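You operate a simulated robot arm through the tools that you are given. There is no shell and no other tool. Be economical: measure what you need, move in short steps, check, and stop when the job is done.

Carry out the task below with a simulated robot arm. There is one attempt and no reset: what you move stays moved.

TASK
Open the cream drawer, put both seedling plugs from the cream table away inside and shut the drawer again.
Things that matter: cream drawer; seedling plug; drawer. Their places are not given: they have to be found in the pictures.

It is judged by the outcome, as a careful person would: the job done as asked, and still so three seconds after it is handed in. It fails if anything else is knocked over, pushed out of place, dropped, spilled or broken.

THE ROBOT
A 6-joint arm with a two-finger parallel gripper, fixed in place. Base frame: the origin is at the foot of the arm, x ahead of it, y to its left, z up; the work surface is at about z = 0.8. Lengths are in m, angles in degrees, forces in N, time in s.
With the tool pointing down near the work surface it reaches from about 0.26 to 0.68 m from the base axis. Its first joint turns from -66.0 to 66.0 degrees. Payload 2.9 kg.
Tool frame: the origin (TCP) lies between the finger pads and is the grasp point; the fingertips stand 0.03 m ahead of it; z points along the fingers, y is the line along which they close. The gripper opens to 0.11 m. The fingers are 0.02 m wide and 0.01 m thick; the gripper's body (0.048 by 0.112 m) begins 0.055 m behind the TCP.
Orientation is that of the tool frame in the base frame, as a unit quaternion [w, x, y, z]. With the fingers straight down and closing along the base's y, the tool's x points along the base's -x, its y along +y and its z along -z.

THE INTERFACE
- The arm moves only by the tool nudge_tool. Its argument "increments" is one flat list of numbers, 7 for each row, row after row: the shift along the base's x, y, z in units of 20 mm (1.0 is 20 mm), then the turn, a rotation vector about the base's x, y, z in units of 8 degrees (1.0 is 8 degrees), then the opening, from 0 (shut) to 1 (fully open). In form: [dx, dy, dz, wx, wy, wz, jaw, dx, dy, dz, wx, wy, wz, jaw, ...]. A call has 1 to 12 rows; each row shifts and turns the commanded pose from where the row before left it. A call with a number of a shift or a turn outside -1 to 1 is refused whole. A row lasts 0.2 s, in which the tool goes at most 0.05 m and 8.6 degrees; a call with a longer step from one row to the next is refused whole, and so is a gripper value outside its range. A pose out of reach is approached as far as the arm can. The call stops where the force on the tool passes 40 N (or 10 N more than at its start, if that is more) or the arm is blocked; 0.2 s more then pass. The fingers move at their own pace (about 0.108 m/s each) and stop on an object; they squeeze with about 31 N. The grip force told is the motor's: it shows also when the fingers shut on nothing. Time passes only in rows, and 0.2 s behind the last, so rows that do not move let the fingers close. It gives the time, the measured TCP pose, the force on the tool (base axes), the opening and the grip force at its end, in the units of the frame above (readings bear some noise).
- Cameras (640 x 400 px; columns grow to the right, rows downward): "scene" is fixed at [0.0839, 0.4525, 1.3661]; the picture's right is [-0.60, -0.80, 0.00], its down [-0.59, 0.44, -0.68] and it looks along [0.55, -0.41, -0.73] (base axes); focal length 319 px, centre (320, 200). "wrist" rides on the gripper at [-0.036, 0, -0.057] in the tool frame; the picture's right is [0.00, -1.00, 0.00], its down [0.97, 0.00, -0.24] and it looks along [0.24, 0.00, 0.97] (tool axes); focal length 218 px, centre (320, 200).
- snapshot(camera): a new picture of that camera. No time passes.
- pixel_to_xyz(camera, pixels): for up to 12 pixels [column, row] of the newest picture of that camera ("zoom" is the newest enlarged one), the place [x, y, z] in the base frame of the surface seen there, good to about 0.003 m. No time passes.
- inspect(camera, box): a new picture of the part [left, top, right, bottom] of that camera's present view, enlarged. No time passes.
- close_job(): hands the job in; it is judged then, once.

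Work in short steps. Measure before you move; look again where a grasp or a placing could have gone wrong, and mend it. You have 60 turns and 14 pictures in all, the two below and enlarged ones among them. Open the gripper and draw the arm clear of the work before you hand the job in, unless the task says otherwise; then end with one line.

The tools are called after ">>>" as name(argument=value, ...) on one line, values as JSON. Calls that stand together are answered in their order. nudge_tool: Moves the arm, as the interface text tells. Its arguments: {"type":"object","properties":{"increments":{"type":"array"}},"required":["increments"]} The other tools are called the same way: snapshot (camera) takes a picture; pixel_to_xyz (camera, pixels) gives the place of the surface under pixels of a picture; inspect (camera, box) takes an enlarged picture of a part of a camera's view; close_job () hands the job in.

At the start:

```text
time: 0.0
eef_pos: [0.3871, -0.1175, 1.0501]
tcp_rot: [0.0, 0.0, 1.0, 0.0]
force: [0.2, 0.1, 0.1]
gripper_width: 0.1101
gripper_force: 0.1
```

scene: 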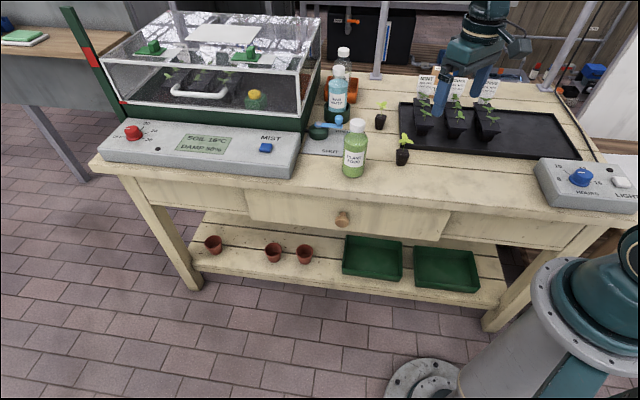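
wrist: 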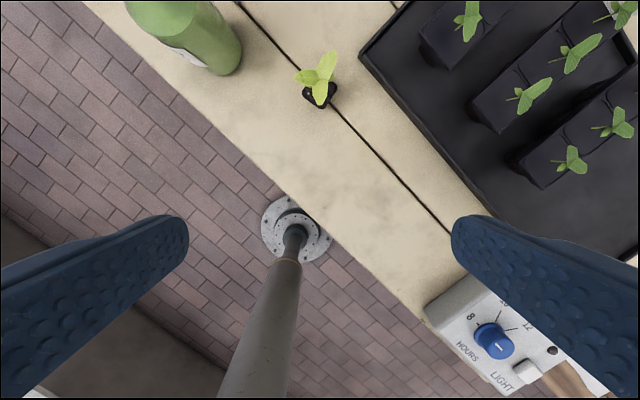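

The scene shows the drawer knob at about (342,219) and the plugs at (402,157) and (380,122). I'll enlarge that area and measure the places.

>>> inspect(camera="scene", box=[240, 80, 464, 250])

>>> pixel_to_xyz(camera="scene", pixels=[[342, 219], [402, 160], [403, 140], [380, 125], [382, 103], [260, 210], [430, 230], [340, 200], [354, 140], [250, 180], [450, 205], [345, 190]])

```text
2.35 times, centred on (352, 165) of scene
```

zoom: 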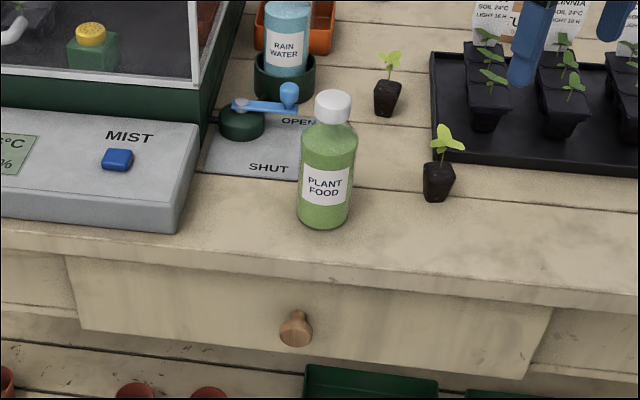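

```text
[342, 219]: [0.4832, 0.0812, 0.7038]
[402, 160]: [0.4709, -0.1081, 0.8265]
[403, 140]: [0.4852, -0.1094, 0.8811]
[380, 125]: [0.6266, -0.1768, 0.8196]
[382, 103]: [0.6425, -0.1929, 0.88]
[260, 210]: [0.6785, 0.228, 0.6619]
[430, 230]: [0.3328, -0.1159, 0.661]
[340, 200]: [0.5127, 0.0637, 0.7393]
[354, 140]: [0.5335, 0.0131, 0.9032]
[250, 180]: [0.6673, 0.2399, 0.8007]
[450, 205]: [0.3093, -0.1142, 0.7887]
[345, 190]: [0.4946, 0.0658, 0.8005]
```

Table front runs at about 45° in the base frame. I need finer measures of the knob, drawer face, table edge and plugs.

>>> pixel_to_xyz(camera="zoom", pixels=[[296, 330], [284, 335], [308, 322], [296, 316], [292, 346], [300, 275], [300, 365], [90, 325], [70, 262], [520, 375], [545, 312], [300, 258]])

>>> pixel_to_xyz(camera="zoom", pixels=[[425, 180], [454, 180], [439, 164], [438, 195], [424, 163], [456, 165], [376, 95], [401, 95], [388, 82], [387, 113], [375, 81], [401, 82]])

>>> pixel_to_xyz(camera="zoom", pixels=[[437, 170], [450, 145], [442, 130], [386, 60], [325, 215], [432, 60], [436, 150], [333, 105], [285, 90], [480, 90], [437, 205], [386, 118]])

```text
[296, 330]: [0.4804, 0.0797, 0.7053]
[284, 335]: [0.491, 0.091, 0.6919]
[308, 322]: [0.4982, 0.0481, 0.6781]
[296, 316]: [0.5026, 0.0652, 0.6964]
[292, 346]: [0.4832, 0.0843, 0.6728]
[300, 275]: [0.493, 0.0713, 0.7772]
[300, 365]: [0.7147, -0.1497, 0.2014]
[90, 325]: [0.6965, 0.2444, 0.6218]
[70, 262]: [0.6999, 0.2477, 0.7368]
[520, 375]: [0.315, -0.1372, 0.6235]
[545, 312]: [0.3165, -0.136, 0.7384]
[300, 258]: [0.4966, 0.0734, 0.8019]
```

```text
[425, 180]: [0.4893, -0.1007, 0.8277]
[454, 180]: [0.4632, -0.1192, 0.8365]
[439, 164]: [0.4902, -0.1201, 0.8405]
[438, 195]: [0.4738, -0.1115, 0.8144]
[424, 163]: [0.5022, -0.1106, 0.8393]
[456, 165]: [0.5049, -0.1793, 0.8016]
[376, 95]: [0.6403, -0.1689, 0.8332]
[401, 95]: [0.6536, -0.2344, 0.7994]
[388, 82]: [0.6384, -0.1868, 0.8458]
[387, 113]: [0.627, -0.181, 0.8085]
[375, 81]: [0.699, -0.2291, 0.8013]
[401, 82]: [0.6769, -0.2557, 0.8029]
```

```text
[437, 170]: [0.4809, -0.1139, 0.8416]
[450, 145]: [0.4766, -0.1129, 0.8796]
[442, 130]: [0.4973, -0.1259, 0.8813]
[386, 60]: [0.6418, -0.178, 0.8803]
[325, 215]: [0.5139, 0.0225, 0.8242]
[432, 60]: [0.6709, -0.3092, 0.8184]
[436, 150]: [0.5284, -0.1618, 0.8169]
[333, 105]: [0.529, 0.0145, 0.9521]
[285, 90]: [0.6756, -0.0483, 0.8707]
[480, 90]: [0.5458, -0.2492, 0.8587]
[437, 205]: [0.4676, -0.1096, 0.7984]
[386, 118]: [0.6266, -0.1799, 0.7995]
```

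The knob head is centred near (0.49,0.085,0.69), and the drawer face is on x−y≈0.452. I'll move out in front of the table at height, yaw −45°, then tilt the tool 45° toward the face.

>>> nudge_tool(increments=[0, 1, 0, 0, 0, -0.9375, 0.6, 0, 1, 0, 0, 0, -0.9375, 0.6, 0, 1, 0, 0, 0, -0.9375, 0.6, 0, 1, 0, 0, 0, -0.9375, 0.6, 0, 1, 0, 0, 0, -0.9375, 0.6, 0, 1, 0, 0, 0, -0.9375, 0.6, 0.3, 1, -0.5, -0.663, -0.663, 0, 0.6, 0.3, 1, -0.5, -0.663, -0.663, 0, 0.6, 0.3, 1, -0.5, -0.663, -0.663, 0, 0.6, 0.3, 1, -0.5, -0.663, -0.663, 0, 0.6, 0.3, 1, -0.5, -0.663, -0.663, 0, 0.6, 0.3, 1, -0.5, -0.663, -0.663, 0, 0.6])

```text
time: 2.6
eef_pos: [0.4223, 0.1239, 0.9897]
tcp_rot: [0.354, 0.354, 0.853, -0.146]
force: [0.2, -0.3, -0.6]
gripper_width: 0.0663
gripper_force: 0.1
```

Orientation is as planned. Descending to the approach point outside the table edge.

>>> nudge_tool(increments=[0, 0.09, -0.95, 0, 0, 0, 0.6, 0, 0.09, -0.95, 0, 0, 0, 0.6, 0, 0.09, -0.95, 0, 0, 0, 0.6, 0, 0.09, -0.95, 0, 0, 0, 0.6, 0, 0.09, -0.95, 0, 0, 0, 0.6, 0, 0.09, -0.95, 0, 0, 0, 0.6, 0, 0.09, -0.95, 0, 0, 0, 0.6, 0, 0.09, -0.95, 0, 0, 0, 0.6, 0, 0.09, -0.95, 0, 0, 0, 0.6, 0, 0.09, -0.95, 0, 0, 0, 0.6])

>>> snapshot(camera="wrist")

```text
time: 4.8
eef_pos: [0.4231, 0.14, 0.7993]
tcp_rot: [0.353, 0.354, 0.854, -0.146]
force: [0.2, 0.4, 0.3]
gripper_width: 0.0659
gripper_force: 0.1
```

```text
10 pictures are left
```

wrist: 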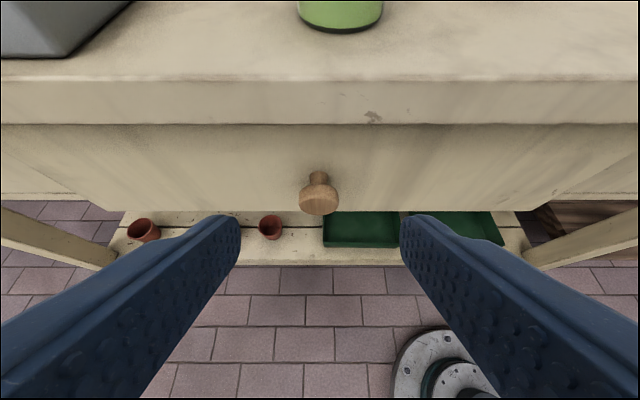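

The knob at (319,195) is centred between the fingers. I'll measure it from here.

>>> pixel_to_xyz(camera="wrist", pixels=[[319, 188], [319, 200], [319, 212], [319, 178], [302, 195], [336, 195], [360, 170], [320, 126], [320, 118], [320, 85], [360, 205]])

```text
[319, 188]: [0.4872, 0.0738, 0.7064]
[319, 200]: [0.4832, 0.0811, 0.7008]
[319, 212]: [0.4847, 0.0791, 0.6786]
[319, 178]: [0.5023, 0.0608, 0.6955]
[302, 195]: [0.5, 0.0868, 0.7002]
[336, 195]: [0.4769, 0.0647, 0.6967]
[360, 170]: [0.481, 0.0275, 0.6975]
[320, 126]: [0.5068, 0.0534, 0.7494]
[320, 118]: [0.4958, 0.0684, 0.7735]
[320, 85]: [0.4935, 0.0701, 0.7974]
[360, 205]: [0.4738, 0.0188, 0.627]
```

Knob head: D≈0.284–0.295, z≈0.69. Moving in along the tool axis, then closing.

>>> nudge_tool(increments=[0.5, -0.5, -0.89, 0, 0, 0, 0.6, 0.5, -0.5, -0.89, 0, 0, 0, 0.6, 0.5, -0.5, -0.89, 0, 0, 0, 0.6, 0.5, -0.5, -0.89, 0, 0, 0, 0.6, 0.5, -0.5, -0.89, 0, 0, 0, 0.6, 0.5, -0.5, -0.89, 0, 0, 0, 0.6, 0, 0, 0, 0, 0, 0, 0, 0, 0, 0, 0, 0, 0, 0, 0, 0, 0, 0, 0, 0, 0])

```text
time: 6.8
eef_pos: [0.4846, 0.081, 0.6934]
tcp_rot: [0.354, 0.353, 0.854, -0.143]
force: [12.5, 10.0, -9.2]
gripper_width: 0.0373
gripper_force: 45.1
```

Knob gripped (0.037 wide). Pulling along the outward normal.

>>> nudge_tool(increments=[-0.35, 0.35, 0, 0, 0, 0, 0, -0.35, 0.35, 0, 0, 0, 0, 0, -0.5, 0.5, 0, 0, 0, 0, 0, -0.5, 0.5, 0, 0, 0, 0, 0, -0.5, 0.5, 0, 0, 0, 0, 0, -0.5, 0.5, 0, 0, 0, 0, 0, -0.5, 0.5, 0, 0, 0, 0, 0, -0.5, 0.5, 0, 0, 0, 0, 0])

>>> snapshot(camera="scene")

```text
time: 8.6
eef_pos: [0.4101, 0.1551, 0.6937]
tcp_rot: [0.354, 0.353, 0.854, -0.144]
force: [13.7, 12.4, -15.3]
gripper_width: 0.0371
gripper_force: 45.0
```

```text
9 pictures are left
```

scene: 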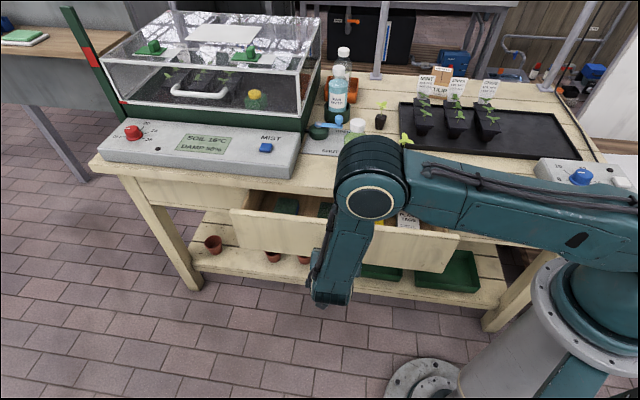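

The drawer opened about 0.105 m and holds other items. I'll pull about 0.05 m more for room.

>>> nudge_tool(increments=[-0.4, 0.4, 0, 0, 0, 0, 0, -0.4, 0.4, 0, 0, 0, 0, 0, -0.4, 0.4, 0, 0, 0, 0, 0, -0.4, 0.4, 0, 0, 0, 0, 0, -0.4, 0.4, 0, 0, 0, 0, 0])

```text
time: 9.8
eef_pos: [0.3685, 0.1961, 0.6927]
tcp_rot: [0.354, 0.353, 0.854, -0.144]
force: [14.5, 12.6, -24.5]
gripper_width: 0.0374
gripper_force: 45.0
```

Opened 0.163 m. Releasing and backing off along the tool axis, then up.

>>> nudge_tool(increments=[0, 0, 0, 0, 0, 0, 0.6, 0, 0, 0, 0, 0, 0, 0.6, 0, 0, 0, 0, 0, 0, 0.6, -0.5, 0.5, 0.7, 0, 0, 0, 0.6, -0.5, 0.5, 0.7, 0, 0, 0, 0.6, -0.5, 0.5, 0.7, 0, 0, 0, 0.6, -0.2, 0.2, 1, 0, 0, 0, 0.6, 0, 0, 1, 0, 0, 0, 0.6, 0, 0, 1, 0, 0, 0, 0.6, 0, 0, 1, 0, 0, 0, 0.6, 0, 0, 1, 0, 0, 0, 0.6, 0, 0, 1, 0, 0, 0, 0.6])

```text
time: 12.4
eef_pos: [0.3366, 0.2292, 0.8571]
tcp_rot: [0.353, 0.353, 0.854, -0.147]
force: [-0.3, -0.2, -0.1]
gripper_width: 0.066
gripper_force: 0.0
```

Clear. Rising and untilting over the drawer to look inside.

>>> nudge_tool(increments=[0, 0, 1, 0, 0, 0, 0.6, 0, 0, 1, 0, 0, 0, 0.6, 0.4, -0.4, 1, 0.663, 0.663, 0, 0.6, 0.4, -0.4, 1, 0.663, 0.663, 0, 0.6, 0.4, -0.4, 1, 0.663, 0.663, 0, 0.6, 0.4, -0.4, 1, 0.663, 0.663, 0, 0.6, 0.4, -0.4, 1, 0.663, 0.663, 0, 0.6, 0.4, -0.4, 1, 0.663, 0.663, 0, 0.6])

>>> snapshot(camera="wrist")

>>> snapshot(camera="scene")

```text
time: 14.2
eef_pos: [0.3817, 0.1812, 1.0157]
tcp_rot: [-0.001, 0.382, 0.924, 0.001]
force: [0.3, -0.4, 0.3]
gripper_width: 0.0658
gripper_force: 0.0
```

```text
8 pictures are left
```

wrist: 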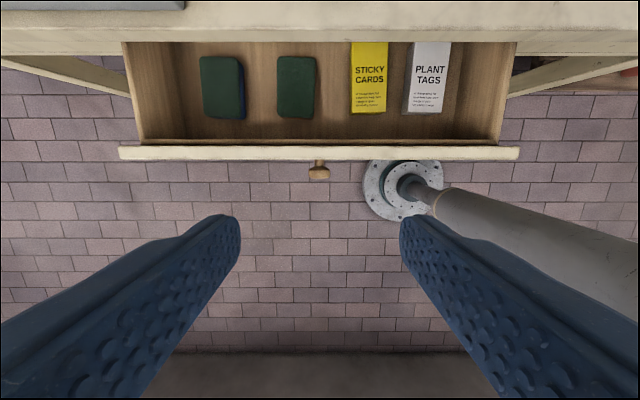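

```text
7 pictures are left
```

scene: 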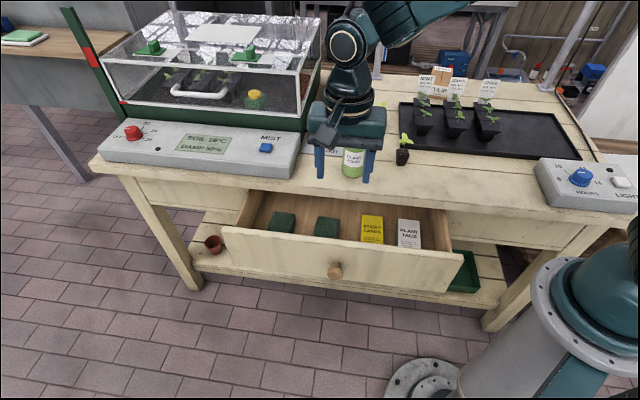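

I'll measure the drawer interior and its contents to find free floor.

>>> pixel_to_xyz(camera="wrist", pixels=[[200, 118], [222, 90], [295, 90], [278, 118], [314, 118], [368, 100], [425, 100], [335, 130], [335, 80], [473, 100], [165, 100], [335, 147]])

>>> pixel_to_xyz(camera="wrist", pixels=[[460, 135], [495, 100], [510, 100], [490, 139], [335, 140], [448, 90], [403, 100], [333, 50], [335, 40], [470, 60], [351, 111], [335, 156]])

```text
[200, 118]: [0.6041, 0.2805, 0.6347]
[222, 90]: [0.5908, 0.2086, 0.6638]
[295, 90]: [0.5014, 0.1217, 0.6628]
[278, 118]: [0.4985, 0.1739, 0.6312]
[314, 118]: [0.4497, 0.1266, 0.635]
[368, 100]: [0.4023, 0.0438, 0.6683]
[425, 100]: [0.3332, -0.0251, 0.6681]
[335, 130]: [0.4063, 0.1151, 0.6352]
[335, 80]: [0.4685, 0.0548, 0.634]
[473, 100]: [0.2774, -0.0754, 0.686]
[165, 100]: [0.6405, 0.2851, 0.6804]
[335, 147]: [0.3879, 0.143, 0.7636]
```

```text
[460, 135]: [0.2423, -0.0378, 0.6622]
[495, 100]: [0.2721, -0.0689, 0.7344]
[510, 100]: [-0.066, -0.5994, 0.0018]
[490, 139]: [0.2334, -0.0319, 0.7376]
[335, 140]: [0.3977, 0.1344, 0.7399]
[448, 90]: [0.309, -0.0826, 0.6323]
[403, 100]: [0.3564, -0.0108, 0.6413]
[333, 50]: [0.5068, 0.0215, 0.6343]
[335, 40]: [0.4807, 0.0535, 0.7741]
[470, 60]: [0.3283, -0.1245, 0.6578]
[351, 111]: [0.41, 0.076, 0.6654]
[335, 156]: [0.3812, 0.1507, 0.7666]
```

Drawer floor is z≈0.634, with free gaps at s≈0.376 and s≈0.507 (s along the drawer) between the boxes. Now I'll move over the table to view the plugs from above.

>>> nudge_tool(increments=[0.41, -1, 0.3, 0, 0, 0, 0.6, 0.41, -1, 0.3, 0, 0, 0, 0.6, 0.41, -1, 0.3, 0, 0, 0, 0.6, 0.41, -1, 0, 0, 0, 0, 0.6, 0.41, -1, 0, 0, 0, 0, 0.6, 0.41, -1, 0, 0, 0, 0, 0.6, 0.41, -1, 0, 0, 0, 0, 0.6, 0.41, -1, 0, 0, 0, 0, 0.6, 0.41, -1, 0, 0, 0, 0, 0.6, 0.41, -1, 0, 0, 0, 0, 0.6, 0.41, -1, 0, 0, 0, 0, 0.6, 0.41, -1, 0, 0, 0, 0, 0.6])

>>> snapshot(camera="wrist")

```text
time: 16.8
eef_pos: [0.4814, -0.0596, 1.0337]
tcp_rot: [0.0, 0.382, 0.924, 0.0]
force: [-0.3, -0.1, 0.0]
gripper_width: 0.066
gripper_force: 0.1
```

```text
6 pictures are left
```

wrist: 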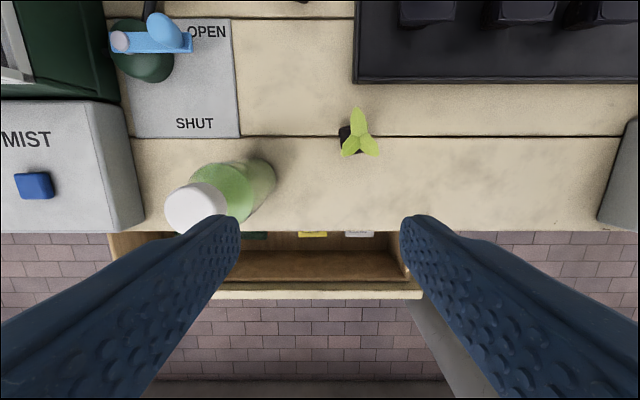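

Plug A is at (352,140) under its leaves. Measuring.

>>> pixel_to_xyz(camera="wrist", pixels=[[341, 130], [345, 137], [340, 147], [367, 142], [358, 118], [349, 150], [374, 153], [366, 137], [340, 127], [352, 127], [338, 138], [360, 157]])

>>> inspect(camera="wrist", box=[310, 90, 400, 170])

```text
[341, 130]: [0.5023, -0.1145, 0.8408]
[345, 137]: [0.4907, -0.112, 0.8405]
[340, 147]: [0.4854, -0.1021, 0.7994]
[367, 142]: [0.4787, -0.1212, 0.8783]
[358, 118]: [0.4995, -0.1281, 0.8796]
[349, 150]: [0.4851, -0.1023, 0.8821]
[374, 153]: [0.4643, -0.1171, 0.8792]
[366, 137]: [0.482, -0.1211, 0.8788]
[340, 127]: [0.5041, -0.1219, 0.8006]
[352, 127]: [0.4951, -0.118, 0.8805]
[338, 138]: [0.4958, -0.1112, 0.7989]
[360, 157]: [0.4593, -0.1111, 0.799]
```

```text
5.00 times, centred on (355, 130) of wrist
```

zoom: 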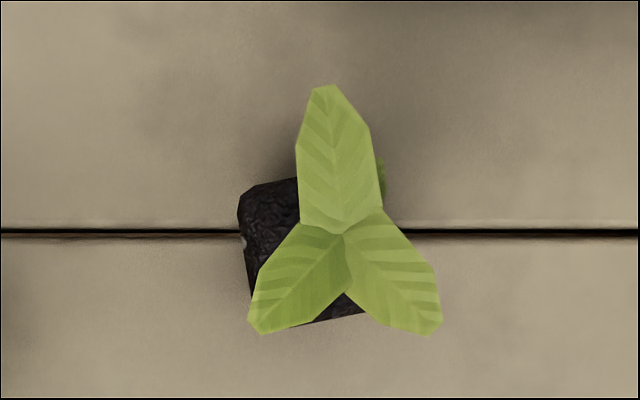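

Plug rotated ~10°. Measuring its visible rim in the zoom.

>>> pixel_to_xyz(camera="zoom", pixels=[[244, 215], [255, 280], [250, 192], [290, 183], [320, 315], [360, 308], [345, 233], [385, 185], [270, 230], [345, 312]])

```text
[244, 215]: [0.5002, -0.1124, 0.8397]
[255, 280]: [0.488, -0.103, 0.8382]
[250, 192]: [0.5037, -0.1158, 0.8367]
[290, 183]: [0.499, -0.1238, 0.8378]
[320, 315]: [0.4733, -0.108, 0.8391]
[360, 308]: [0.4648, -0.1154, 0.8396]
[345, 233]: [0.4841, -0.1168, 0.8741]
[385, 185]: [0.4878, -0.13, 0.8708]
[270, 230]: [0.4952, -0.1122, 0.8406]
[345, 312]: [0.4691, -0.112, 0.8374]
```

Plug A centre ≈ (0.4833, −0.1177), top 0.84, about 30 mm wide. Moving over it and descending with fingertips to about 0.812.

>>> nudge_tool(increments=[0.03, -0.97, -0.3, 0, 0, 0, 0.65, 0.03, -0.97, -0.3, 0, 0, 0, 0.65, 0.03, -0.97, -0.3, 0, 0, 0, 0.65, 0, 0, -0.96, 0, 0, 0, 0.65, 0, 0, -0.96, 0, 0, 0, 0.65, 0, 0, -0.96, 0, 0, 0, 0.65, 0, 0, -0.96, 0, 0, 0, 0.65, 0, 0, -0.96, 0, 0, 0, 0.65, 0, 0, -0.96, 0, 0, 0, 0.65, 0, 0, -0.96, 0, 0, 0, 0.65, 0, 0, -0.96, 0, 0, 0, 0.65, 0, 0, -0.96, 0, 0, 0, 0.65])

>>> nudge_tool(increments=[0, 0, 0, 0, 0, 0, 0.15, 0, 0, 0, 0, 0, 0, 0.15, 0, 0, 0, 0, 0, 0, 0.15])

```text
time: 19.4
eef_pos: [0.4832, -0.117, 0.8416]
tcp_rot: [0.0, 0.383, 0.924, 0.0]
force: [0.8, 0.0, 0.2]
gripper_width: 0.0712
gripper_force: 0.0
```

```text
time: 20.2
eef_pos: [0.4837, -0.1182, 0.8428]
tcp_rot: [-0.001, 0.384, 0.924, 0.0]
force: [-0.2, 0.0, -0.2]
gripper_width: 0.03
gripper_force: 30.2
```

Gripped at 0.030. Lifting, then moving straight outward over the drawer.

>>> nudge_tool(increments=[0, 0, 0.5, 0, 0, 0, 0.1, 0, 0, 1, 0, 0, 0, 0.1, 0, 0, 1, 0, 0, 0, 0.1, 0, 0, 1, 0, 0, 0, 0.1, -0.92, 0.92, 0, 0, 0, 0, 0.1, -0.92, 0.92, 0, 0, 0, 0, 0.1, -0.92, 0.92, 0, 0, 0, 0, 0.1, -0.92, 0.92, 0, 0, 0, 0, 0.1, -0.92, 0.92, 0, 0, 0, 0, 0.1, -0.92, 0.92, 0, 0, 0, 0, 0.1, -0.92, 0.92, 0, 0, 0, 0, 0.1, -0.92, 0.92, 0, 0, 0, 0, 0.1])

```text
time: 22.8
eef_pos: [0.3354, 0.0283, 0.9113]
tcp_rot: [-0.001, 0.383, 0.924, 0.0]
force: [-0.3, 0.7, -0.6]
gripper_width: 0.0299
gripper_force: 31.2
```

Still held. Shifting along the drawer to s=0.376 and checking.

>>> nudge_tool(increments=[0.84, 0.84, 0, 0, 0, 0, 0.1, 0.84, 0.84, 0, 0, 0, 0, 0.1, 0.84, 0.84, 0, 0, 0, 0, 0.1, 0.84, 0.84, 0, 0, 0, 0, 0.1, 0.84, 0.84, 0, 0, 0, 0, 0.1])

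>>> snapshot(camera="wrist")

```text
time: 24.0
eef_pos: [0.4207, 0.1135, 0.9124]
tcp_rot: [0.0, 0.382, 0.924, 0.0]
force: [0.4, -0.4, -0.2]
gripper_width: 0.0302
gripper_force: 30.6
```

```text
4 pictures are left
```

wrist: 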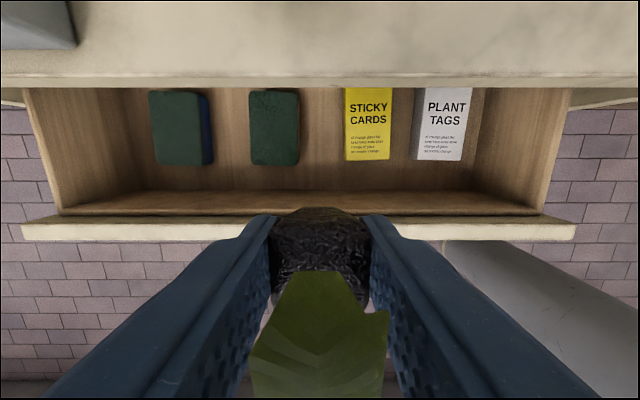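

Holding well. Verifying the gap edges and front wall before lowering.

>>> pixel_to_xyz(camera="wrist", pixels=[[298, 155], [275, 160], [346, 155], [365, 157], [250, 155], [212, 155], [240, 190], [240, 195], [240, 205], [240, 213], [240, 218], [240, 87]])

```text
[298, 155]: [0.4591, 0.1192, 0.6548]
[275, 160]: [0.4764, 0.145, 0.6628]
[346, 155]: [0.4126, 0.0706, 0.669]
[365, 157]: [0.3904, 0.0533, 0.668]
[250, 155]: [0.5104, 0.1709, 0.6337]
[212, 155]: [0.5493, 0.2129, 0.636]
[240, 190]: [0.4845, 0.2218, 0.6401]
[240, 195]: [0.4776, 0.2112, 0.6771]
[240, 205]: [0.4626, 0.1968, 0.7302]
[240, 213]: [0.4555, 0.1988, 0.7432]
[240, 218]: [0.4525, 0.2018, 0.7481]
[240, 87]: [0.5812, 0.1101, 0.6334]
```

Geometry agrees; lowering to just above release height.

>>> nudge_tool(increments=[0, -0.14, -0.95, 0, 0, 0, 0.1, 0, 0, -0.95, 0, 0, 0, 0.1, 0, 0, -0.95, 0, 0, 0, 0.1, 0, 0, -0.95, 0, 0, 0, 0.1, 0, 0, -0.95, 0, 0, 0, 0.1, 0, 0, -0.95, 0, 0, 0, 0.1, 0, 0, -0.95, 0, 0, 0, 0.1, 0, 0, -0.95, 0, 0, 0, 0.1, 0, 0, -0.95, 0, 0, 0, 0.1, 0, 0, -0.95, 0, 0, 0, 0.1, 0, 0, -0.95, 0, 0, 0, 0.1])

```text
time: 26.4
eef_pos: [0.4205, 0.1101, 0.7027]
tcp_rot: [0.0, 0.382, 0.924, 0.0]
force: [0.6, 0.5, -0.3]
gripper_width: 0.03
gripper_force: 31.4
```

Free of contact. Lowering the last 25 mm slowly.

>>> nudge_tool(increments=[0, 0, -0.5, 0, 0, 0, 0.1, 0, 0, -0.4, 0, 0, 0, 0.1, 0, 0, -0.2, 0, 0, 0, 0.1, 0, 0, -0.15, 0, 0, 0, 0.1])

```text
time: 27.4
eef_pos: [0.4195, 0.1105, 0.6788]
tcp_rot: [0.001, 0.382, 0.924, 0.0]
force: [-0.6, 0.0, -1.0]
gripper_width: 0.0303
gripper_force: 31.6
```

>>> nudge_tool(increments=[0, 0, -0.08, 0, 0, 0, 0.1, 0, 0, 0, 0, 0, 0, 0.3, 0, 0, 0, 0, 0, 0, 0.4, 0, 0, 0, 0, 0, 0, 0.5, 0, 0, 0.3, 0, 0, 0, 0.5, 0, 0, 0.6, 0, 0, 0, 0.5, 0, 0, 1, 0, 0, 0, 0.5, 0, 0, 1, 0, 0, 0, 0.5, 0, 0, 1, 0, 0, 0, 0.5, 0, 0, 1, 0, 0, 0, 0.5, 0, 0, 1, 0, 0, 0, 0.5, 0, 0, 1, 0, 0, 0, 0.5])

```text
time: 30.0
eef_pos: [0.4189, 0.1129, 0.8144]
tcp_rot: [0.001, 0.383, 0.924, -0.001]
force: [-0.4, 0.5, 0.9]
gripper_width: 0.0549
gripper_force: 0.1
```

Released. Rising to 1.0 and shifting sideways away from the bottle line.

>>> nudge_tool(increments=[0, 0, 0.95, 0, 0, 0, 0.5, 0, 0, 0.95, 0, 0, 0, 0.5, 0, 0, 0.95, 0, 0, 0, 0.5, -0.3, -0.3, 0.95, 0, 0, 0, 0.5, -0.3, -0.3, 0.95, 0, 0, 0, 0.5, -0.3, -0.3, 0.95, 0, 0, 0, 0.5, -0.3, -0.3, 0.95, 0, 0, 0, 0.5, -0.3, -0.3, 0.95, 0, 0, 0, 0.5, -0.3, -0.3, 0.95, 0, 0, 0, 0.5, -0.3, -0.3, 0.95, 0, 0, 0, 0.5])

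>>> nudge_tool(increments=[0.92, -0.92, 0, 0, 0, 0, 0.5, 0.92, -0.92, 0, 0, 0, 0, 0.5, 0.92, -0.92, 0, 0, 0, 0, 0.5, 0.92, -0.92, 0, 0, 0, 0, 0.5, 0.92, -0.92, 0, 0, 0, 0, 0.5, 0.92, -0.92, 0, 0, 0, 0, 0.5, 0.92, -0.92, 0, 0, 0, 0, 0.5, 0.92, -0.92, 0, 0, 0, 0, 0.5, 0.92, -0.92, 0, 0, 0, 0, 0.5, 0.92, -0.92, 0, 0, 0, 0, 0.5, 0.92, -0.92, 0, 0, 0, 0, 0.5, 0.92, -0.92, 0, 0, 0, 0, 0.5])

>>> snapshot(camera="wrist")

```text
time: 32.2
eef_pos: [0.3771, 0.069, 1.0036]
tcp_rot: [0.001, 0.383, 0.924, 0.0]
force: [-0.9, -0.6, 0.0]
gripper_width: 0.055
gripper_force: 0.0
```

```text
time: 34.8
eef_pos: [0.597, -0.1516, 1.0046]
tcp_rot: [0.0, 0.383, 0.924, 0.0]
force: [-0.7, -0.1, -0.2]
gripper_width: 0.055
gripper_force: 0.2
```

```text
3 pictures are left
```

wrist: 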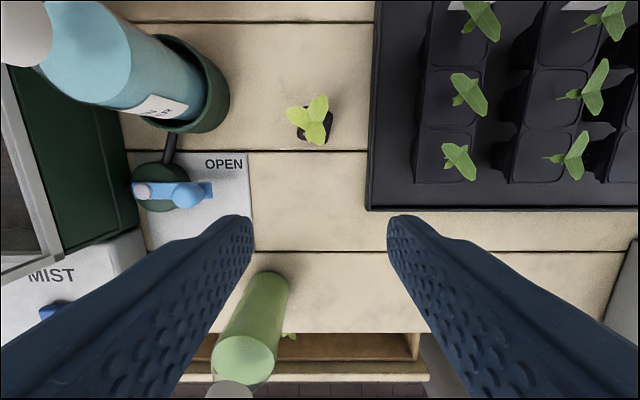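

Plug B is at about (315,122), clear of the tray (left edge column ~370) and the bottle. Measuring.

>>> pixel_to_xyz(camera="wrist", pixels=[[333, 115], [332, 135], [331, 125], [300, 135], [318, 140], [310, 139], [315, 120], [292, 115], [322, 100], [330, 138], [298, 138], [372, 130]])

>>> inspect(camera="wrist", box=[275, 80, 365, 160])

```text
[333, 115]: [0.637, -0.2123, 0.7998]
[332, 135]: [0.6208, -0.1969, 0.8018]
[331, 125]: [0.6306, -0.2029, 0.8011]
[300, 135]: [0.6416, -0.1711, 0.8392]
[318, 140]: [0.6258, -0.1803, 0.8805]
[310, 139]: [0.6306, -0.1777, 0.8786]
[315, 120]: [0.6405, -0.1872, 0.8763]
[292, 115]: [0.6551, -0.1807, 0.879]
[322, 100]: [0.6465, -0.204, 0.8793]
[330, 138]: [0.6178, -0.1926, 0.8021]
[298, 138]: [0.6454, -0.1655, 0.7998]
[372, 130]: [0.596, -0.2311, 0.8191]
```

```text
5.00 times, centred on (320, 120) of wrist
```

zoom: 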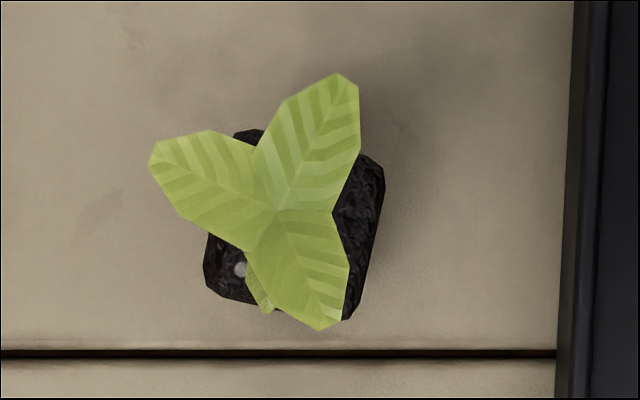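

>>> pixel_to_xyz(camera="zoom", pixels=[[380, 175], [372, 230], [355, 300], [352, 316], [212, 240], [210, 275], [225, 292], [245, 133], [272, 212], [375, 165], [575, 200], [240, 270]])

```text
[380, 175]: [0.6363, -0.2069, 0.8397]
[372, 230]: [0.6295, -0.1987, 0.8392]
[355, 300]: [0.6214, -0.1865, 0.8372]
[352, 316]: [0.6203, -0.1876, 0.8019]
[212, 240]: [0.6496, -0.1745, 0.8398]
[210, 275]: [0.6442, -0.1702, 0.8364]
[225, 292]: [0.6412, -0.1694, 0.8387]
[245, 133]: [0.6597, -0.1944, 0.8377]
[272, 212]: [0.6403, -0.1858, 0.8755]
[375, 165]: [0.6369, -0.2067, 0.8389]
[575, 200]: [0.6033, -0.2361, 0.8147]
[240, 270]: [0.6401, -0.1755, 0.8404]
```

Plug B centre ≈ (0.6406, −0.1895). Checking the cup/bottle clearance on the left before descending.

>>> pixel_to_xyz(camera="wrist", pixels=[[226, 95], [220, 80], [200, 90], [203, 75], [190, 60], [458, 160], [470, 95], [210, 60]])

```text
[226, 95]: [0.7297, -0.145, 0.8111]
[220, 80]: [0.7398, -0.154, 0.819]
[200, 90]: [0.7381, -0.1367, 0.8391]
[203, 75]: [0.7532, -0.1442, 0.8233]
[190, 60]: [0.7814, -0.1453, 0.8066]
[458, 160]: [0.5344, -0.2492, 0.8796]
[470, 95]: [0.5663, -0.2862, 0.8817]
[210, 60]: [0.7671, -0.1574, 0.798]
```

Clear on both sides. Moving over plug B and descending.

>>> nudge_tool(increments=[0.727, -0.632, 0, 0, 0, 0, 0.5, 0.727, -0.632, 0, 0, 0, 0, 0.5, 0.727, -0.632, 0, 0, 0, 0, 0.5, 0, 0, -0.9, 0, 0, 0, 0.5, 0, 0, -0.9, 0, 0, 0, 0.5, 0, 0, -0.9, 0, 0, 0, 0.5, 0, 0, -0.9, 0, 0, 0, 0.5, 0, 0, -0.9, 0, 0, 0, 0.5, 0, 0, -0.9, 0, 0, 0, 0.5, 0, 0, -0.9, 0, 0, 0, 0.5, 0, 0, -0.9, 0, 0, 0, 0.5, 0, 0, -0.9, 0, 0, 0, 0.5])

```text
time: 37.4
eef_pos: [0.6393, -0.188, 0.8423]
tcp_rot: [0.0, 0.383, 0.924, 0.0]
force: [-0.7, 0.0, 0.6]
gripper_width: 0.0552
gripper_force: 0.0
out of reach, approached as far as the arm can: row 3
```

In place. Closing, then a small lift.

>>> nudge_tool(increments=[0, 0, 0, 0, 0, 0, 0.15, 0, 0, 0, 0, 0, 0, 0.1, 0, 0, 0, 0, 0, 0, 0.1, 0, 0, 0.5, 0, 0, 0, 0.1, 0, 0, 1, 0, 0, 0, 0.1])

```text
time: 38.6
eef_pos: [0.6405, -0.1883, 0.8727]
tcp_rot: [0.0, 0.383, 0.924, 0.0]
force: [0.5, -0.7, 0.0]
gripper_width: 0.03
gripper_force: 31.1
```

Held at 0.030. Rising to ~1.0 while drawing outward so the plug and hand clear the bottle.

>>> nudge_tool(increments=[-0.3, 0.3, 1, 0, 0, 0, 0.1, -0.5, 0.5, 1, 0, 0, 0, 0.1, -0.5, 0.5, 1, 0, 0, 0, 0.1, -0.5, 0.5, 1, 0, 0, 0, 0.1, -0.5, 0.5, 1, 0, 0, 0, 0.1, -0.5, 0.5, 1, 0, 0, 0, 0.1, -0.5, 0.5, 0.8, 0, 0, 0, 0.1, -0.92, 0.92, 0, 0, 0, 0, 0.1, -0.92, 0.92, 0, 0, 0, 0, 0.1, -0.92, 0.92, 0, 0, 0, 0, 0.1, -0.92, 0.92, 0, 0, 0, 0, 0.1, -0.92, 0.92, 0, 0, 0, 0, 0.1])

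```text
time: 41.2
eef_pos: [0.482, -0.0312, 1.0058]
tcp_rot: [0.0, 0.382, 0.924, 0.0]
force: [0.0, 0.2, -1.0]
gripper_width: 0.0299
gripper_force: 30.6
```

Moving outward past the table edge, then along the drawer toward s≈0.509.

>>> nudge_tool(increments=[-0.85, 0.85, 0, 0, 0, 0, 0.1, -0.85, 0.85, 0, 0, 0, 0, 0.1, -0.85, 0.85, 0, 0, 0, 0, 0.1, -0.85, 0.85, 0, 0, 0, 0, 0.1, -0.85, 0.85, 0, 0, 0, 0, 0.1, -0.85, 0.85, 0, 0, 0, 0, 0.1, 0.96, 0.96, 0, 0, 0, 0, 0.1, 0.96, 0.96, 0, 0, 0, 0, 0.1, 0.96, 0.96, 0, 0, 0, 0, 0.1, 0.96, 0.96, 0, 0, 0, 0, 0.1, 0.96, 0.96, 0, 0, 0, 0, 0.1, 0.96, 0.96, 0, 0, 0, 0, 0.1])

```text
time: 43.8
eef_pos: [0.4937, 0.1861, 1.0063]
tcp_rot: [-0.001, 0.383, 0.924, 0.0]
force: [0.3, 0.4, -0.1]
gripper_width: 0.0298
gripper_force: 31.1
```

>>> nudge_tool(increments=[0.53, 0.47, 0, 0, 0, 0, 0.1, 0.53, 0.47, 0, 0, 0, 0, 0.1, 0, 0, -0.95, 0, 0, 0, 0.1, 0, 0, -0.95, 0, 0, 0, 0.1, 0, 0, -0.95, 0, 0, 0, 0.1, 0, 0, -0.95, 0, 0, 0, 0.1, 0, 0, -0.95, 0, 0, 0, 0.1, 0, 0, -0.95, 0, 0, 0, 0.1])

>>> snapshot(camera="wrist")

```text
time: 45.6
eef_pos: [0.5145, 0.2028, 0.8943]
tcp_rot: [0.0, 0.382, 0.924, 0.0]
force: [-0.1, 0.4, -0.9]
gripper_width: 0.0301
gripper_force: 31.2
```

```text
1 pictures are left
```

wrist: 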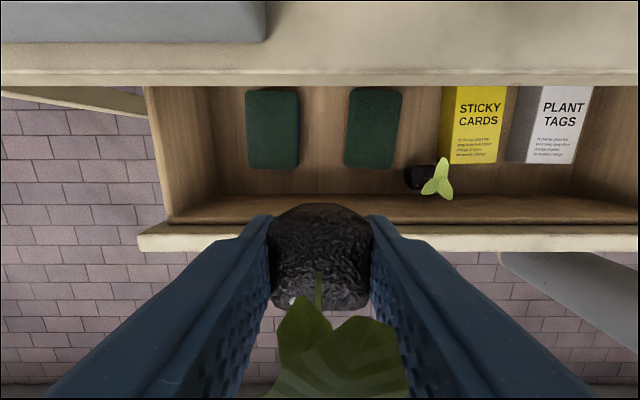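

Plug A stands upright in the drawer and the gap below plug B is centred (columns 298–344). Lowering.

>>> nudge_tool(increments=[0, 0, -0.95, 0, 0, 0, 0.1, 0, 0, -0.95, 0, 0, 0, 0.1, 0, 0, -0.95, 0, 0, 0, 0.1, 0, 0, -0.95, 0, 0, 0, 0.1, 0, 0, -0.95, 0, 0, 0, 0.1, 0, 0, -0.95, 0, 0, 0, 0.1, 0, 0, -0.95, 0, 0, 0, 0.1, 0, 0, -0.95, 0, 0, 0, 0.1, 0, 0, -0.95, 0, 0, 0, 0.1, 0, 0, -0.95, 0, 0, 0, 0.1])

>>> nudge_tool(increments=[0, 0, -0.6, 0, 0, 0, 0.1, 0, 0, -0.3, 0, 0, 0, 0.1, 0, 0, -0.3, 0, 0, 0, 0.1])

```text
time: 47.8
eef_pos: [0.5148, 0.2033, 0.7027]
tcp_rot: [0.0, 0.383, 0.924, 0.001]
force: [0.3, 0.3, 0.0]
gripper_width: 0.03
gripper_force: 31.1
```

```text
time: 48.6
eef_pos: [0.5154, 0.2047, 0.6808]
tcp_rot: [-0.001, 0.383, 0.924, 0.001]
force: [-1.2, 0.1, 0.4]
gripper_width: 0.0299
gripper_force: 31.2
```

>>> nudge_tool(increments=[0, 0, -0.12, 0, 0, 0, 0.1, 0, 0, 0, 0, 0, 0, 0.3, 0, 0, 0, 0, 0, 0, 0.4, 0, 0, 0, 0, 0, 0, 0.5, 0, 0, 0.3, 0, 0, 0, 0.5, 0, 0, 0.6, 0, 0, 0, 0.5, 0, 0, 1, 0, 0, 0, 0.5, 0, 0, 1, 0, 0, 0, 0.5, 0, 0, 1, 0, 0, 0, 0.5, 0, 0, 1, 0, 0, 0, 0.5, 0, 0, 1, 0, 0, 0, 0.5, 0, 0, 1, 0, 0, 0, 0.5])

```text
time: 51.2
eef_pos: [0.5143, 0.2044, 0.8156]
tcp_rot: [0.0, 0.383, 0.924, 0.0]
force: [-0.3, -0.4, 0.8]
gripper_width: 0.055
gripper_force: 0.1
```

Plug B released. Moving out ahead of the drawer with the tool tilted 45° to regrip the knob.

>>> nudge_tool(increments=[0, 0, 1, 0, 0, 0, 0.6, 0, 0, 1, 0, 0, 0, 0.6, -0.98, 0.14, 0, -0.663, -0.663, 0, 0.6, -0.98, 0.14, 0, -0.663, -0.663, 0, 0.6, -0.98, 0.14, 0, -0.663, -0.663, 0, 0.6, -0.98, 0.14, 0, -0.663, -0.663, 0, 0.6, -0.98, 0.14, 0, -0.663, -0.663, 0, 0.6, -0.98, 0.14, 0, -0.663, -0.663, 0, 0.6, -0.98, 0.14, 0, 0, 0, 0, 0.6, -0.98, 0.14, 0, 0, 0, 0, 0.6, -0.98, 0.14, 0, 0, 0, 0, 0.6])

>>> snapshot(camera="wrist")

```text
time: 53.6
eef_pos: [0.3408, 0.2309, 0.8551]
tcp_rot: [0.354, 0.353, 0.854, -0.146]
force: [-0.2, -0.5, 0.0]
gripper_width: 0.066
gripper_force: 0.1
```

```text
0 pictures are left
```

wrist: 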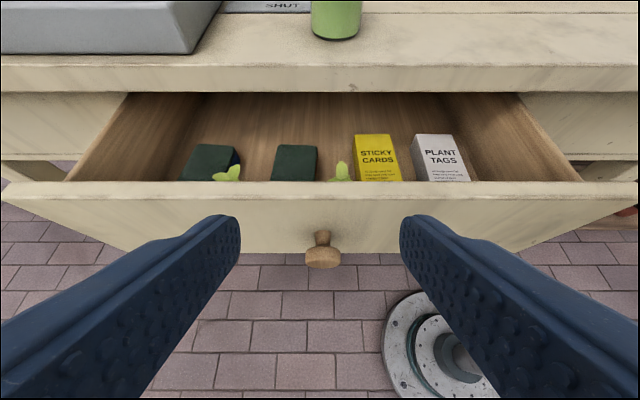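

Both plugs are inside, below the drawer's top edge. Measuring the knob at (323,255).

>>> pixel_to_xyz(camera="wrist", pixels=[[322, 255], [322, 262], [306, 256], [340, 256], [322, 240], [340, 166], [230, 168]])

```text
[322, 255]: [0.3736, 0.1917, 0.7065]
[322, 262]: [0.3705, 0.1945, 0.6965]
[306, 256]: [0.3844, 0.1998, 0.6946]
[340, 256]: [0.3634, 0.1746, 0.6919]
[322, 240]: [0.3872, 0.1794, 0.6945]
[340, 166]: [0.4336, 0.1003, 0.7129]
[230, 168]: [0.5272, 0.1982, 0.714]
```

Knob unchanged. Descending, moving in and gripping.

>>> nudge_tool(increments=[-0.13, -0.05, -0.97, 0, 0, 0, 0.6, -0.13, -0.05, -0.97, 0, 0, 0, 0.6, 0, 0, -0.97, 0, 0, 0, 0.6, 0, 0, -0.97, 0, 0, 0, 0.6, 0, 0, -0.97, 0, 0, 0, 0.6, 0, 0, -0.97, 0, 0, 0, 0.6, 0.567, -0.567, -0.77, 0, 0, 0, 0.6, 0.567, -0.567, -0.77, 0, 0, 0, 0.6, 0.567, -0.567, -0.77, 0, 0, 0, 0.6])

>>> nudge_tool(increments=[0, 0, 0, 0, 0, 0, 0, 0, 0, 0, 0, 0, 0, 0, 0, 0, 0, 0, 0, 0, 0])

```text
time: 55.6
eef_pos: [0.368, 0.1942, 0.6922]
tcp_rot: [0.354, 0.354, 0.854, -0.145]
force: [-0.5, 0.2, -0.1]
gripper_width: 0.0662
gripper_force: 0.0
```

```text
time: 56.4
eef_pos: [0.3691, 0.1971, 0.6941]
tcp_rot: [0.354, 0.354, 0.853, -0.144]
force: [14.6, 13.0, -8.6]
gripper_width: 0.0374
gripper_force: 44.9
```

Gripped. Pushing shut slowly so the plugs stay upright.

>>> nudge_tool(increments=[0.15, -0.15, 0, 0, 0, 0, 0, 0.25, -0.25, 0, 0, 0, 0, 0, 0.35, -0.35, 0, 0, 0, 0, 0, 0.35, -0.35, 0, 0, 0, 0, 0, 0.35, -0.35, 0, 0, 0, 0, 0, 0.35, -0.35, 0, 0, 0, 0, 0, 0.35, -0.35, 0, 0, 0, 0, 0, 0.35, -0.35, 0, 0, 0, 0, 0, 0.35, -0.35, 0, 0, 0, 0, 0, 0.35, -0.35, 0, 0, 0, 0, 0, 0.35, -0.35, 0, 0, 0, 0, 0, 0.25, -0.25, 0, 0, 0, 0, 0])

```text
time: 59.0
eef_pos: [0.4446, 0.1207, 0.6927]
tcp_rot: [0.356, 0.353, 0.854, -0.142]
force: [15.4, 18.9, 3.2]
gripper_width: 0.0373
gripper_force: 45.2
```

>>> nudge_tool(increments=[0.25, -0.25, 0, 0, 0, 0, 0, 0.35, -0.35, 0, 0, 0, 0, 0, 0.35, -0.35, 0, 0, 0, 0, 0, 0.35, -0.35, 0, 0, 0, 0, 0, 0.3, -0.3, 0, 0, 0, 0, 0, 0.2, -0.2, 0, 0, 0, 0, 0, 0.15, -0.15, 0, 0, 0, 0, 0, 0.1, -0.1, 0, 0, 0, 0, 0])

```text
time: 60.8
eef_pos: [0.4836, 0.0804, 0.6935]
tcp_rot: [0.353, 0.352, 0.855, -0.143]
force: [-5.7, 3.2, 4.1]
gripper_width: 0.0375
gripper_force: 45.0
stopped in row 8: the force on the tool passed its limit (the readings are from after the stop); the commanded pose is now the measured one
```

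It hit its stop: x−y is 0.403 now, against 0.4036 when I first gripped the closed drawer, so it is shut. Releasing and backing away.

>>> nudge_tool(increments=[0, 0, 0, 0, 0, 0, 0.6, 0, 0, 0, 0, 0, 0, 0.6, 0, 0, 0, 0, 0, 0, 0.6, -0.5, 0.5, 0.7, 0, 0, 0, 0.6, -0.5, 0.5, 0.7, 0, 0, 0, 0.6, -0.5, 0.5, 0.7, 0, 0, 0, 0.6, -0.5, 0.5, 0.7, 0, 0, 0, 0.6, -0.5, 0.5, 0.7, 0, 0, 0, 0.6, -0.5, 0.5, 0.7, 0, 0, 0, 0.6, -0.5, 0.5, 1, 0, 0, 0, 0.6, 0, 0, 1, 0, 0, 0, 0.6, 0, 0, 1, 0, 0, 0, 0.6])

>>> pixel_to_xyz(camera="wrist", pixels=[[320, 200], [320, 170], [320, 140]])

```text
time: 63.4
eef_pos: [0.4135, 0.1503, 0.8352]
tcp_rot: [0.354, 0.351, 0.855, -0.143]
force: [0.6, -0.6, -1.7]
gripper_width: 0.0661
gripper_force: 0.0
```

```text
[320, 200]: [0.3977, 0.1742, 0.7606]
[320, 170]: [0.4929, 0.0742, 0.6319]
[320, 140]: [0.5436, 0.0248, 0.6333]
```

Drawer shut and the knob is free. Raising the arm clear.

>>> nudge_tool(increments=[-0.3, 0.3, 1, 0, 0, 0, 0.6, -0.3, 0.3, 1, 0, 0, 0, 0.6, 0, 0, 1, 0, 0, 0, 0.6, 0, 0, 1, 0, 0, 0, 0.6, 0, 0, 1, 0, 0, 0, 0.6, 0, 0, 1, 0, 0, 0, 0.6, 0, 0, 0, 0, 0, 0, 0.6])

>>> close_job()

```text
time: 65.0
eef_pos: [0.4029, 0.1632, 0.9569]
tcp_rot: [0.354, 0.351, 0.855, -0.142]
force: [0.6, -0.3, -0.2]
gripper_width: 0.0662
gripper_force: 0.0
```

```text
The job is handed in.
```

Both seedling plugs are in the cream drawer and it is shut; I had no pictures left after shutting it, so that rests on the drawer reaching its stop at its original closed position.
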